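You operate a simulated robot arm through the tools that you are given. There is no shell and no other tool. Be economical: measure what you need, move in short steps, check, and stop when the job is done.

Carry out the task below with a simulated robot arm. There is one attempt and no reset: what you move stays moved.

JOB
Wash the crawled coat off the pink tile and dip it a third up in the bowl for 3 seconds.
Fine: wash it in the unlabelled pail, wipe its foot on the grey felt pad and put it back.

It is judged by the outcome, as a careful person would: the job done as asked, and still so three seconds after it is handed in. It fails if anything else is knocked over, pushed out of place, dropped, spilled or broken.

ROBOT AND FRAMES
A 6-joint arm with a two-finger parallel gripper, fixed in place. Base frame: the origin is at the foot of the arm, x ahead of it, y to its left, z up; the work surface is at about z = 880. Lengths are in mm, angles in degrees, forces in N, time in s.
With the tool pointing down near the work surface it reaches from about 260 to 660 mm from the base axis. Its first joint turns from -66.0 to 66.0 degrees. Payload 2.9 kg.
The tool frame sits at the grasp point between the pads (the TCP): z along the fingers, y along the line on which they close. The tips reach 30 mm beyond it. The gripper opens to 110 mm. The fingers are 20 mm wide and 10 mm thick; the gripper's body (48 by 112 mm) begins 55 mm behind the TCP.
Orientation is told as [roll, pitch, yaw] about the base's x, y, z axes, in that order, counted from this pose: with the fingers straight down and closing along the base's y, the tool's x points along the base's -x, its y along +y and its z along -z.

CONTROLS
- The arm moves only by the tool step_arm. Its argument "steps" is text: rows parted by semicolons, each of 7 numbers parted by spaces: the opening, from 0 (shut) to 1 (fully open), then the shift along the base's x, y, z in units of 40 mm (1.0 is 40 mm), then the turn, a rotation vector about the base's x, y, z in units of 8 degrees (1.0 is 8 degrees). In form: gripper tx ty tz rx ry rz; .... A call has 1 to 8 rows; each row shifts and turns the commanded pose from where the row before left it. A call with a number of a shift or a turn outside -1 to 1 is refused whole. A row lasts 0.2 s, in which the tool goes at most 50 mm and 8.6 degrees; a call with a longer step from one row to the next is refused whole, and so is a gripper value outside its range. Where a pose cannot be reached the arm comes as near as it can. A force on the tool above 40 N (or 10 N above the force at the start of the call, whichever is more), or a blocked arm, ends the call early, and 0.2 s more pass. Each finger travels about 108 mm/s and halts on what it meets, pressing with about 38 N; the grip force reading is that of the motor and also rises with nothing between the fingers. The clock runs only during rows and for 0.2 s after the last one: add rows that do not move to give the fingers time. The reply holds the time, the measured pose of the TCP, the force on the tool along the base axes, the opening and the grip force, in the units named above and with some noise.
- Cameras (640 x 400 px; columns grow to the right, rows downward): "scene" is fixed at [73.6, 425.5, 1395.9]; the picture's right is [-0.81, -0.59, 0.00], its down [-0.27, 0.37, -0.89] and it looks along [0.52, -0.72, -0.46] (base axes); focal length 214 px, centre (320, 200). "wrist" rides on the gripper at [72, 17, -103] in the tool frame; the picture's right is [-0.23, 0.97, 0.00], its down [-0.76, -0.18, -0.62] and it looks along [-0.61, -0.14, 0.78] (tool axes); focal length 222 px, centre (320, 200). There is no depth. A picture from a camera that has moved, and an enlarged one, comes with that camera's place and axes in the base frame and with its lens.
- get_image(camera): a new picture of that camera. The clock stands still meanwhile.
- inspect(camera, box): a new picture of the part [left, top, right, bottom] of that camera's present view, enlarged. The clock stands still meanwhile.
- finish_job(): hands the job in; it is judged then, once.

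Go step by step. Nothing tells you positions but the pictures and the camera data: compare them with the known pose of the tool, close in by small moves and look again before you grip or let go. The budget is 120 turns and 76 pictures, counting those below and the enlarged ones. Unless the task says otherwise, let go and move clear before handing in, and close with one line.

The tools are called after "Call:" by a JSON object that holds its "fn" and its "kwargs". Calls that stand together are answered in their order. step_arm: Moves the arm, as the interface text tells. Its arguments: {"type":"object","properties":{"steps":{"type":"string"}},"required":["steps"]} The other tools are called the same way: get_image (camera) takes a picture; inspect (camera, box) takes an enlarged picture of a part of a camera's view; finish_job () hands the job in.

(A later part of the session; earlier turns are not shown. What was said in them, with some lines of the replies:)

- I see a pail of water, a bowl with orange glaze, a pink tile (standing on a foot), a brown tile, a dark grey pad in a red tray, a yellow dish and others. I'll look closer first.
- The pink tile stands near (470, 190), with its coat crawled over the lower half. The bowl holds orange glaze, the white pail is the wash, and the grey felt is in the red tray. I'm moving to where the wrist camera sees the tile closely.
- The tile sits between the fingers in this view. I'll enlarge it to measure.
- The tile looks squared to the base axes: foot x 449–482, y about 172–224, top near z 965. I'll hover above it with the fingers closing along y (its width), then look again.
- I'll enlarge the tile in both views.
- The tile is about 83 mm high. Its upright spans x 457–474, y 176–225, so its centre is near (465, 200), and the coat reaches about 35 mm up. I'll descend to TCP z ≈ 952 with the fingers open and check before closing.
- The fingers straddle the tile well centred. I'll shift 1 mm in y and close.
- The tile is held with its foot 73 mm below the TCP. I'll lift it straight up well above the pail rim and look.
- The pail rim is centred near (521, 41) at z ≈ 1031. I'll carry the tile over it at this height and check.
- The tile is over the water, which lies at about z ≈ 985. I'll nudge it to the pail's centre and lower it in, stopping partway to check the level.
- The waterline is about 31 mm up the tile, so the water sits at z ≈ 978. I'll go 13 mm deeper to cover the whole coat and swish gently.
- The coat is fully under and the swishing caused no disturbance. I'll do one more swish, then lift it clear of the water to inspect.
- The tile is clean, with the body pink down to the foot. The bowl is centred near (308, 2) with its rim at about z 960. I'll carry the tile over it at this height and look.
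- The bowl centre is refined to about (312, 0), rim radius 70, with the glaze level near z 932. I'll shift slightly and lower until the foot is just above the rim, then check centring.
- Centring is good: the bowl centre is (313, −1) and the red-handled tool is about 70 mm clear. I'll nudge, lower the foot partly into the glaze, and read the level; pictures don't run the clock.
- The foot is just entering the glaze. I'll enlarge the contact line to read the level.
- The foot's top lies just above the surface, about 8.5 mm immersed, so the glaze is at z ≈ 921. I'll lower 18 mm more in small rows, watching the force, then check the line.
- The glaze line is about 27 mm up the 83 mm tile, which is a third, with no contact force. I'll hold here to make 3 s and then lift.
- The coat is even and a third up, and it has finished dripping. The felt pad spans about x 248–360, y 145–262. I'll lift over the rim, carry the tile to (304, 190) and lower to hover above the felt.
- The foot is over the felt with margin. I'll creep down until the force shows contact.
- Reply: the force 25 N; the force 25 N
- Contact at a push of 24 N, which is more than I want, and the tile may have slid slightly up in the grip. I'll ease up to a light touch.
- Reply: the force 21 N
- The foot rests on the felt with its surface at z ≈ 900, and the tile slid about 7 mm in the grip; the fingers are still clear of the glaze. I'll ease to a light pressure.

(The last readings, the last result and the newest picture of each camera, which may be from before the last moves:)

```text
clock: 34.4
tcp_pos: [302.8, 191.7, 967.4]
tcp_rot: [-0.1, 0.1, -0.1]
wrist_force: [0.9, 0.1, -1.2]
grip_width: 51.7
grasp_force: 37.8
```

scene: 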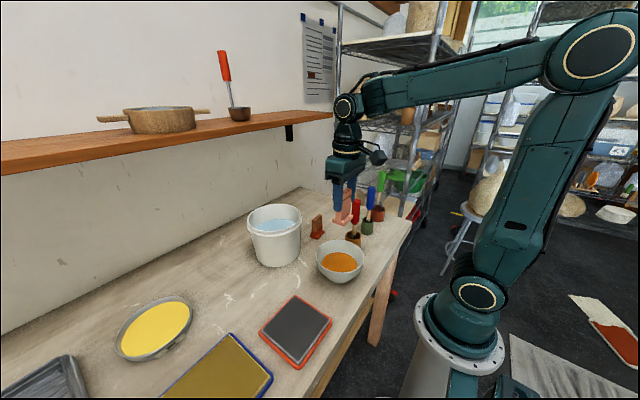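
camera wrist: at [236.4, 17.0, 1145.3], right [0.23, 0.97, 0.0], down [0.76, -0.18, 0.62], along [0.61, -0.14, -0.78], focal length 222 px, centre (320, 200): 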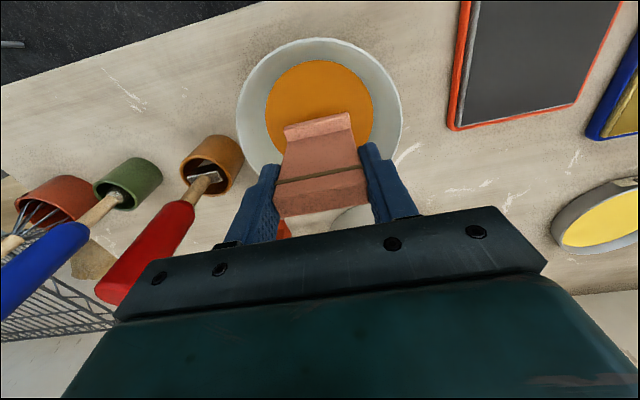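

Contact is released now. I'll lower 1 mm for a light press.

Call:
{"fn": "step_arm", "kwargs": {"steps": "0.3 0 0 -0.025 0 0 0; 0.3 0 0 0 0 0 0"}}

```text
clock: 35.0
tcp_pos: [304.3, 191.4, 967.7]
tcp_rot: [-0.1, 0.0, 0.0]
wrist_force: [0.1, -0.7, -0.8]
grip_width: 51.7
grasp_force: 37.9
```

Call:
{"fn": "step_arm", "kwargs": {"steps": "0.3 0 0 -0.015 0 0 0; 0.3 0 0 0 0 0 0"}}

```text
clock: 35.6
tcp_pos: [303.9, 192.4, 967.1]
tcp_rot: [0.0, 0.0, 0.0]
wrist_force: [-0.5, -0.3, 0.2]
grip_width: 51.4
grasp_force: 38.3
```

Call:
{"fn": "step_arm", "kwargs": {"steps": "0.3 0 0 -0.01 0 0 0; 0.3 0 0 0 0 0 0"}}

```text
clock: 36.2
tcp_pos: [303.1, 192.4, 966.2]
tcp_rot: [0.0, -0.1, 0.0]
wrist_force: [-0.4, -0.4, -0.7]
grip_width: 51.6
grasp_force: 38.2
```

Call:
{"fn": "step_arm", "kwargs": {"steps": "0.3 0 0 -0.01 0 0 0; 0.3 0 0 0 0 0 0"}}

Call:
{"fn": "step_arm", "kwargs": {"steps": "0.3 0 0 -0.01 0 0 0; 0.3 0 0 0 0 0 0"}}

```text
clock: 36.8
tcp_pos: [302.8, 191.5, 966.5]
tcp_rot: [0.0, -0.1, -0.1]
wrist_force: [0.4, 1.7, 3.4]
grip_width: 51.2
grasp_force: 38.2
```

```text
clock: 37.4
tcp_pos: [304.0, 190.9, 967.4]
tcp_rot: [0.0, -0.1, 0.0]
wrist_force: [2.7, 0.6, 7.0]
grip_width: 51.5
grasp_force: 37.7
```

There's about 8 N on the felt now. I'll wipe along y, back and forth, within the pad.

Call:
{"fn": "step_arm", "kwargs": {"steps": "0.3 0 0.2 0 0 0 0; 0.3 0 0.25 0 0 0 0; 0.3 0 0.25 0 0 0 0; 0.3 0 0.1 0 0 0 0; 0.3 0 0 0 0 0 0"}}

Call:
{"fn": "inspect", "kwargs": {"camera": "scene", "box": [230, 260, 350, 390]}}

```text
clock: 38.6
tcp_pos: [302.8, 223.5, 965.9]
tcp_rot: [0.0, -0.2, -0.1]
wrist_force: [1.0, -10.0, 25.1]
grip_width: 51.6
grasp_force: 38.4
```

```text
3.08 times, centred on (290, 325) of scene
camera zoom: at [73.4, 425.0, 1396.0], right [-0.81, -0.59, 0.0], down [-0.27, 0.37, -0.89], along [0.52, -0.72, -0.46], focal length 660 px, centre (412, -185)
```

zoom: 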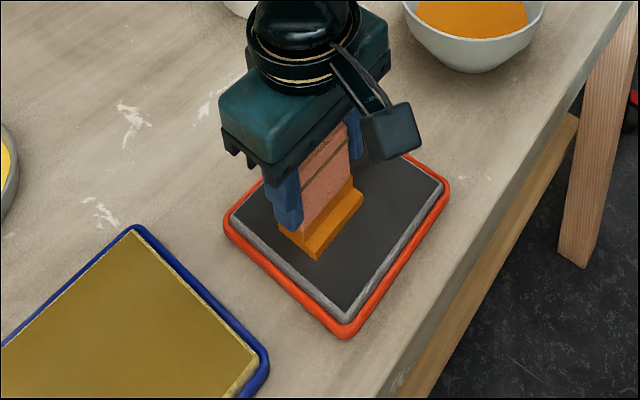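

The pressure built to 25 N while dragging, but the pad hasn't moved. I'll ease up slightly and stroke back.

Call:
{"fn": "step_arm", "kwargs": {"steps": "0.3 0 0 0.025 0 0 0; 0.3 0 0 0 0 0 0"}}

```text
clock: 39.2
tcp_pos: [301.6, 224.5, 966.1]
tcp_rot: [0.0, 0.2, 0.2]
wrist_force: [0.2, 1.2, 0.5]
grip_width: 51.4
grasp_force: 37.8
```

Call:
{"fn": "step_arm", "kwargs": {"steps": "0.3 0 -0.05 -0.02 0 0 0; 0.3 0 -0.2 0 0 0 0; 0.3 0 -0.25 0 0 0 0; 0.3 0 -0.25 0 0 0 0; 0.3 0 -0.1 0 0 0 0; 0.3 0 0 0 0 0 0"}}

Call:
{"fn": "inspect", "kwargs": {"camera": "scene", "box": [230, 260, 350, 390]}}

```text
clock: 40.6
tcp_pos: [302.5, 188.2, 965.8]
tcp_rot: [0.0, -0.1, 0.0]
wrist_force: [0.3, 5.6, 13.0]
grip_width: 51.6
grasp_force: 37.9
```

```text
3.08 times, centred on (290, 325) of scene
camera zoom: at [73.5, 425.5, 1395.9], right [-0.81, -0.59, 0.0], down [-0.27, 0.37, -0.89], along [0.52, -0.72, -0.46], focal length 660 px, centre (412, -185)
```

zoom: 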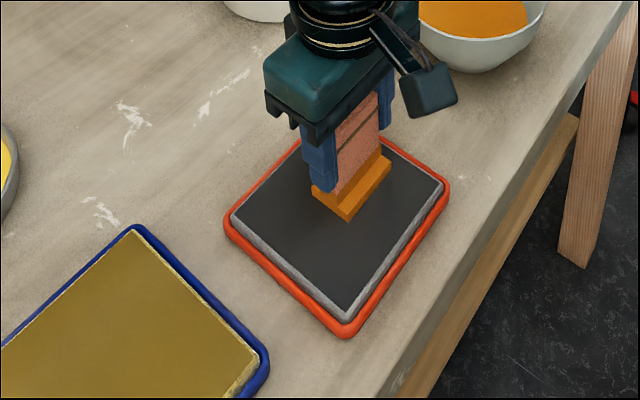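

A good 13 N stroke. I'll do one more pair, then lift and look at the felt.

Call:
{"fn": "step_arm", "kwargs": {"steps": "0.3 0 0.2 0.005 0 0 0; 0.3 0 0.25 0 0 0 0; 0.3 0 0.25 0 0 0 0; 0.3 0 0.1 0 0 0 0; 0.3 0 0 0.01 0 0 0; 0.3 0 -0.2 0 0 0 0; 0.3 0 -0.25 0 0 0 0; 0.3 0 -0.25 0 0 0 0"}}

Call:
{"fn": "step_arm", "kwargs": {"steps": "0.3 0 0 0.2 0 0 0; 0.3 0 0 0.8 0 0 0; 0.3 0 0 0.9 0 0 0; 0.3 0 0 0 0 0 0"}}

Call:
{"fn": "inspect", "kwargs": {"camera": "scene", "box": [230, 230, 350, 390]}}

Call:
{"fn": "inspect", "kwargs": {"camera": "wrist", "box": [180, 0, 460, 220]}}

```text
clock: 42.4
tcp_pos: [303.3, 195.0, 967.0]
tcp_rot: [0.1, 0.0, 0.0]
wrist_force: [0.5, 0.9, -1.1]
grip_width: 51.3
grasp_force: 38.0
```

```text
clock: 43.4
tcp_pos: [302.8, 196.0, 1044.1]
tcp_rot: [0.0, 0.0, 0.0]
wrist_force: [-0.6, 0.3, -0.3]
grip_width: 51.4
grasp_force: 38.3
```

```text
2.50 times, centred on (290, 310) of scene
camera zoom: at [73.6, 425.5, 1395.9], right [-0.81, -0.59, 0.0], down [-0.27, 0.37, -0.89], along [0.52, -0.72, -0.46], focal length 536 px, centre (395, -75)
```

zoom: 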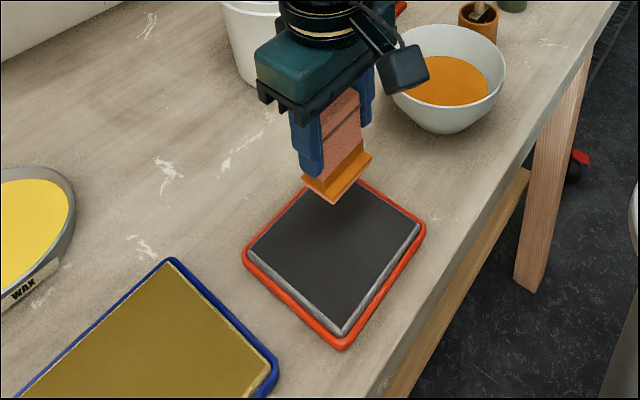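

```text
1.82 times, centred on (320, 110) of wrist
camera zoom: at [230.0, 213.6, 1147.0], right [0.23, 0.97, 0.0], down [0.76, -0.18, 0.62], along [0.61, -0.14, -0.78], focal length 404 px, centre (320, 364)
```

zoom: 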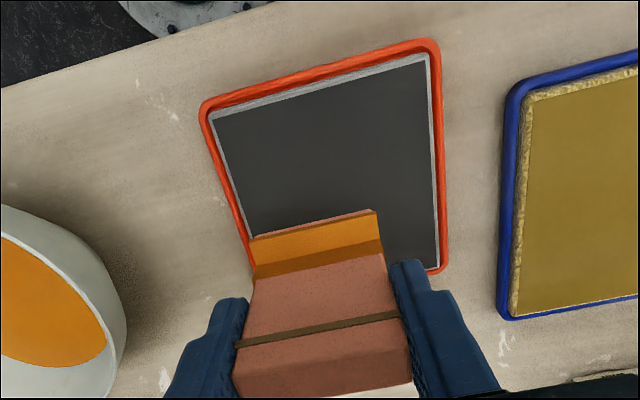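

The felt is unmarked and the tray is in place. I'll zoom in on the foot to confirm it was wiped.

Call:
{"fn": "inspect", "kwargs": {"camera": "scene", "box": [275, 255, 325, 305]}}

Call:
{"fn": "inspect", "kwargs": {"camera": "wrist", "box": [270, 100, 350, 160]}}

```text
8.00 times, centred on (300, 280) of scene
camera zoom: at [73.6, 425.5, 1395.9], right [-0.81, -0.59, 0.0], down [-0.27, 0.37, -0.89], along [0.52, -0.72, -0.46], focal length 1716 px, centre (480, -440)
```

zoom: 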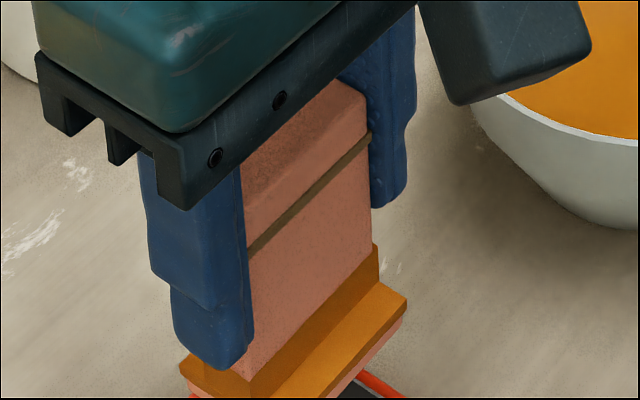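

```text
6.67 times, centred on (310, 130) of wrist
camera zoom: at [230.0, 213.6, 1147.0], right [0.23, 0.97, 0.0], down [0.76, -0.18, 0.62], along [0.61, -0.14, -0.78], focal length 1481 px, centre (387, 667)
```

zoom: 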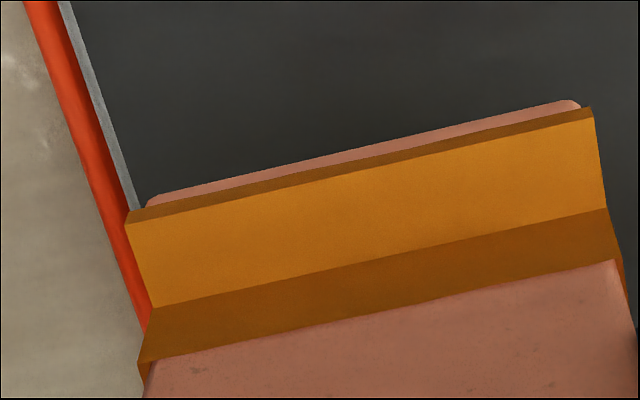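

The bottom edge of the foot is wiped back to bare pink. Now I'll carry the tile back over its original spot, TCP (464.5, 199), and lower to just above the table.

Call:
{"fn": "step_arm", "kwargs": {"steps": "0.3 0.8 0.02 0 0 0 0; 0.3 0.8 0.02 0 0 0 0; 0.3 0.8 0.02 0 0 0 0; 0.3 0.8 0.02 0 0 0 0; 0.3 0.84 0 0 0 0 0; 0.3 0 0 -0.9 0 0 0; 0.3 0 0 -0.9 0 0 0; 0.3 0 0 -0.2 0 0 0"}}

Call:
{"fn": "inspect", "kwargs": {"camera": "scene", "box": [216, 230, 296, 310]}}

Call:
{"fn": "inspect", "kwargs": {"camera": "wrist", "box": [220, 60, 420, 230]}}

```text
clock: 45.2
tcp_pos: [464.0, 195.6, 961.9]
tcp_rot: [0.0, 0.0, -0.1]
wrist_force: [-0.4, 0.0, -0.3]
grip_width: 51.3
grasp_force: 38.0
```

```text
5.00 times, centred on (256, 270) of scene
camera zoom: at [73.6, 425.5, 1395.9], right [-0.81, -0.59, 0.0], down [-0.27, 0.37, -0.89], along [0.52, -0.72, -0.46], focal length 1072 px, centre (640, -150)
```

zoom: 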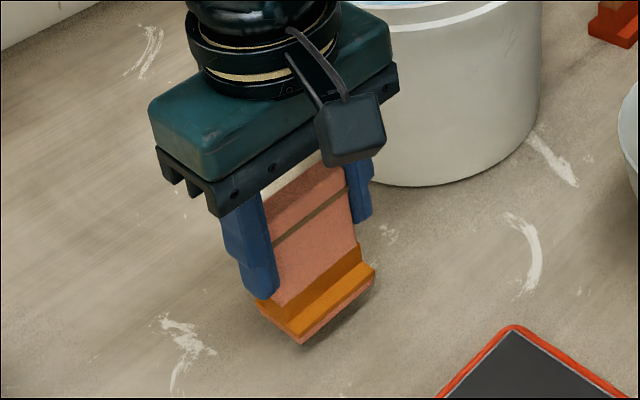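

```text
2.35 times, centred on (320, 145) of wrist
camera zoom: at [390.7, 213.0, 1064.8], right [0.23, 0.97, 0.0], down [0.76, -0.18, 0.62], along [0.61, -0.14, -0.78], focal length 523 px, centre (320, 329)
```

zoom: 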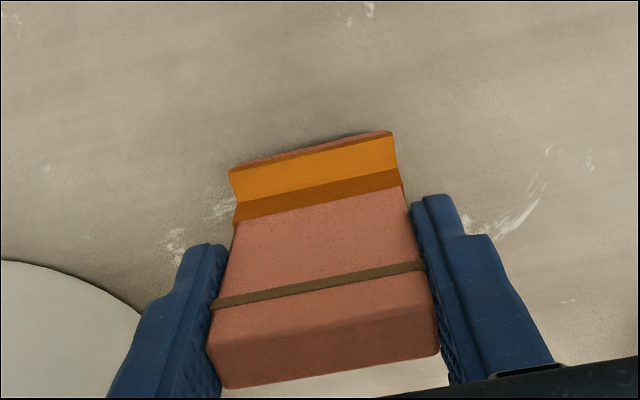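

I'll correct y by 3 mm and go down to about 4 mm above the table.

Call:
{"fn": "step_arm", "kwargs": {"steps": "0.3 0.01 0.08 -0.1 0 0 0; 0.3 0 0 -0.15 0 0 0; 0.3 0 0 0 0 0 0"}}

Call:
{"fn": "inspect", "kwargs": {"camera": "scene", "box": [216, 230, 296, 310]}}

```text
clock: 46.0
tcp_pos: [463.7, 200.0, 951.9]
tcp_rot: [-0.1, -0.1, 0.0]
wrist_force: [-0.3, 0.1, -0.3]
grip_width: 51.6
grasp_force: 37.9
```

```text
5.00 times, centred on (256, 270) of scene
camera zoom: at [73.6, 425.5, 1395.9], right [-0.81, -0.59, 0.0], down [-0.27, 0.37, -0.89], along [0.52, -0.72, -0.46], focal length 1072 px, centre (640, -150)
```

zoom: 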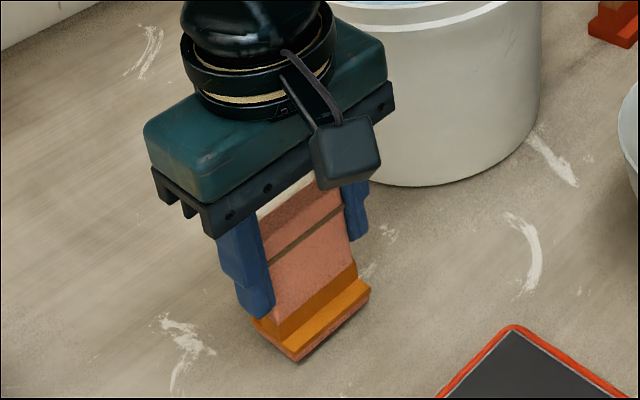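

The foot corner should drop 9 px to match the original, about 5 mm. I'll creep down.

Call:
{"fn": "step_arm", "kwargs": {"steps": "0.3 0 0 -0.06 0 0 0; 0.3 0 0 -0.04 0 0 0; 0.3 0 0 0 0 0 0"}}

Call:
{"fn": "step_arm", "kwargs": {"steps": "0.3 0 0 -0.02 0 0 0; 0.3 0 0 0 0 0 0"}}

```text
clock: 46.8
tcp_pos: [466.0, 200.8, 949.1]
tcp_rot: [0.0, 0.0, 0.0]
wrist_force: [-0.6, 0.9, -1.2]
grip_width: 51.5
grasp_force: 38.5
```

```text
clock: 47.4
tcp_pos: [465.4, 199.3, 947.3]
tcp_rot: [0.0, 0.0, 0.1]
wrist_force: [-0.2, -0.1, -0.8]
grip_width: 51.3
grasp_force: 38.2
```

Call:
{"fn": "step_arm", "kwargs": {"steps": "0.3 0 0 -0.015 0 0 0; 0.3 0 0 0 0 0 0"}}

Call:
{"fn": "inspect", "kwargs": {"camera": "scene", "box": [216, 230, 296, 310]}}

```text
clock: 48.0
tcp_pos: [464.3, 200.7, 947.9]
tcp_rot: [-0.1, 0.0, 0.0]
wrist_force: [0.6, -0.4, -0.3]
grip_width: 51.4
grasp_force: 37.9
```

```text
5.00 times, centred on (256, 270) of scene
camera zoom: at [73.6, 425.5, 1395.9], right [-0.81, -0.59, 0.0], down [-0.27, 0.37, -0.89], along [0.52, -0.72, -0.46], focal length 1072 px, centre (640, -150)
```

zoom: 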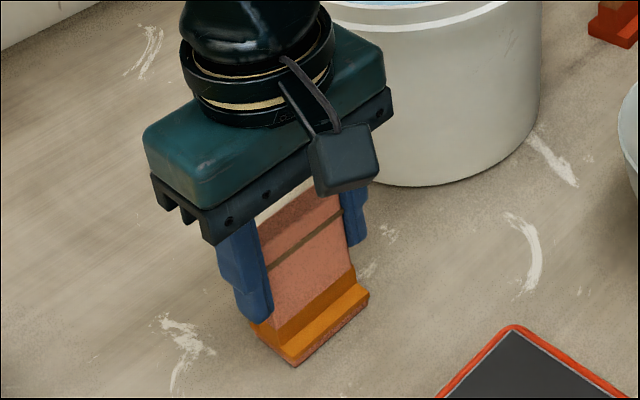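

Nearly down, with about 1–2 mm left and no contact force. I'll continue in sub-millimetre steps.

Call:
{"fn": "step_arm", "kwargs": {"steps": "0.3 0 0 -0.015 0 0 0; 0.3 0 0 0 0 0 0"}}

Call:
{"fn": "step_arm", "kwargs": {"steps": "0.3 0 0 -0.01 0 0 0; 0.3 0 0 0 0 0 0"}}

Call:
{"fn": "step_arm", "kwargs": {"steps": "0.3 0 0 -0.01 0 0 0; 0.3 0 0 0 0 0 0"}}

```text
clock: 48.6
tcp_pos: [464.9, 198.7, 947.5]
tcp_rot: [0.0, -0.1, -0.1]
wrist_force: [-0.7, -0.8, 8.4]
grip_width: 51.2
grasp_force: 37.9
```

```text
clock: 49.2
tcp_pos: [464.5, 199.3, 947.6]
tcp_rot: [0.1, 0.0, 0.1]
wrist_force: [-5.7, 2.7, 17.7]
grip_width: 51.3
grasp_force: 38.1
```

```text
clock: 49.8
tcp_pos: [466.2, 199.7, 946.6]
tcp_rot: [0.0, -0.2, 0.0]
wrist_force: [-6.4, 1.9, 23.8]
grip_width: 51.5
grasp_force: 37.9
```

It's firmly on the table now. I'll ease off the pressure and open slowly.

Call:
{"fn": "step_arm", "kwargs": {"steps": "0.3 0 0 0.015 0 0 0; 0.3 0 0 0 0 0 0"}}

Call:
{"fn": "step_arm", "kwargs": {"steps": "0.5 0 0 0 0 0 0; 0.55 0 0 0 0 0 0; 0.65 0 0 0 0 0 0; 0.75 0 0 0 0 0 0; 0.75 0 0 0 0 0 0"}}

Call:
{"fn": "get_image", "kwargs": {"camera": "wrist"}}

Call:
{"fn": "inspect", "kwargs": {"camera": "scene", "box": [216, 230, 296, 310]}}

```text
clock: 50.4
tcp_pos: [466.1, 200.0, 946.4]
tcp_rot: [0.0, -0.2, 0.0]
wrist_force: [-2.2, 1.2, 24.1]
grip_width: 51.5
grasp_force: 37.9
```

```text
clock: 51.6
tcp_pos: [464.5, 199.5, 946.0]
tcp_rot: [0.0, 0.0, 0.0]
wrist_force: [-0.2, 0.2, -0.9]
grip_width: 82.8
grasp_force: 0.0
```

```text
21 pictures are left
camera wrist: at [392.2, 218.1, 1049.2], right [0.23, 0.97, 0.0], down [0.76, -0.18, 0.62], along [0.61, -0.14, -0.78], focal length 222 px, centre (320, 200)
```

wrist: 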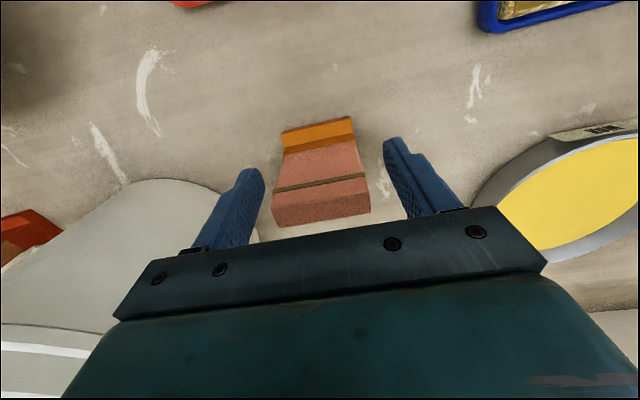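

```text
5.00 times, centred on (256, 270) of scene
camera zoom: at [73.6, 425.5, 1395.9], right [-0.81, -0.59, 0.0], down [-0.27, 0.37, -0.89], along [0.52, -0.72, -0.46], focal length 1072 px, centre (640, -150)
```

zoom: 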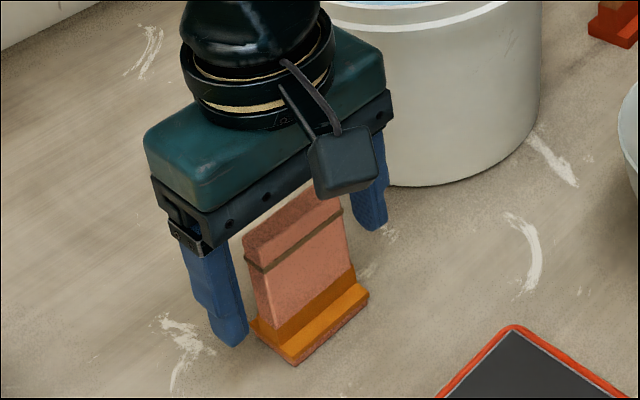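

The tile stands upright within about 3 mm of its original spot. I'll retreat straight up and take a final look.

Call:
{"fn": "step_arm", "kwargs": {"steps": "0.75 0 0 0.4 0 0 0; 0.75 0 0 0.9 0 0 0; 0.75 0 0 0.9 0 0 0; 0.75 0 0 0.95 0 0 0; 0.75 0 0 0.95 0 0 0; 0.75 0 0 0.9 0 0 0; 0.75 0 0 0 0 0 0"}}

Call:
{"fn": "get_image", "kwargs": {"camera": "scene"}}

Call:
{"fn": "inspect", "kwargs": {"camera": "scene", "box": [216, 230, 296, 310]}}

```text
clock: 53.2
tcp_pos: [463.0, 198.1, 1146.4]
tcp_rot: [-0.1, 0.1, 0.0]
wrist_force: [-0.6, -0.5, 1.4]
grip_width: 82.8
grasp_force: 0.1
```

```text
19 pictures are left
```

scene: 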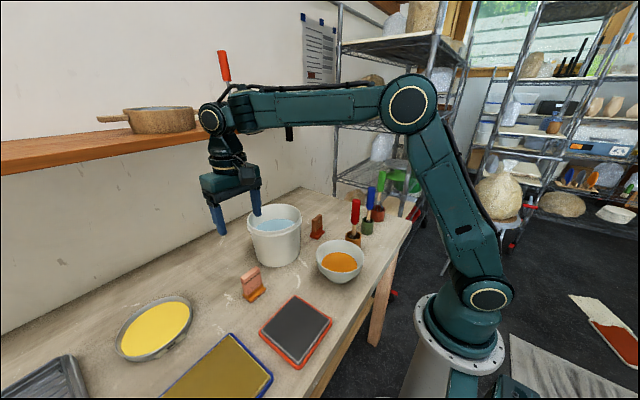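

```text
5.00 times, centred on (256, 270) of scene
camera zoom: at [73.6, 425.5, 1395.9], right [-0.81, -0.59, 0.0], down [-0.27, 0.37, -0.89], along [0.52, -0.72, -0.46], focal length 1072 px, centre (640, -150)
```

zoom: 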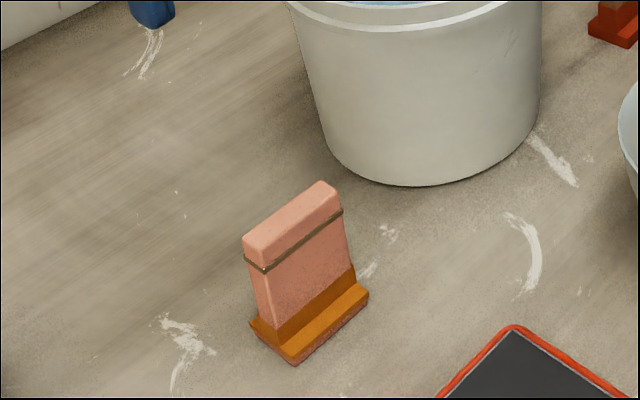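

The tile stands back in place: washed, dipped a third up and with its foot wiped. Everything else is where it was, and the arm is clear, so I'm handing in.

Call:
{"fn": "finish_job", "kwargs": {}}

```text
The job is handed in.
```

The pink tile was washed clean in the pail, dipped about a third up in the bowl for roughly 3 seconds, wiped at the foot on the grey felt, and set back within about 3 mm of where it stood.
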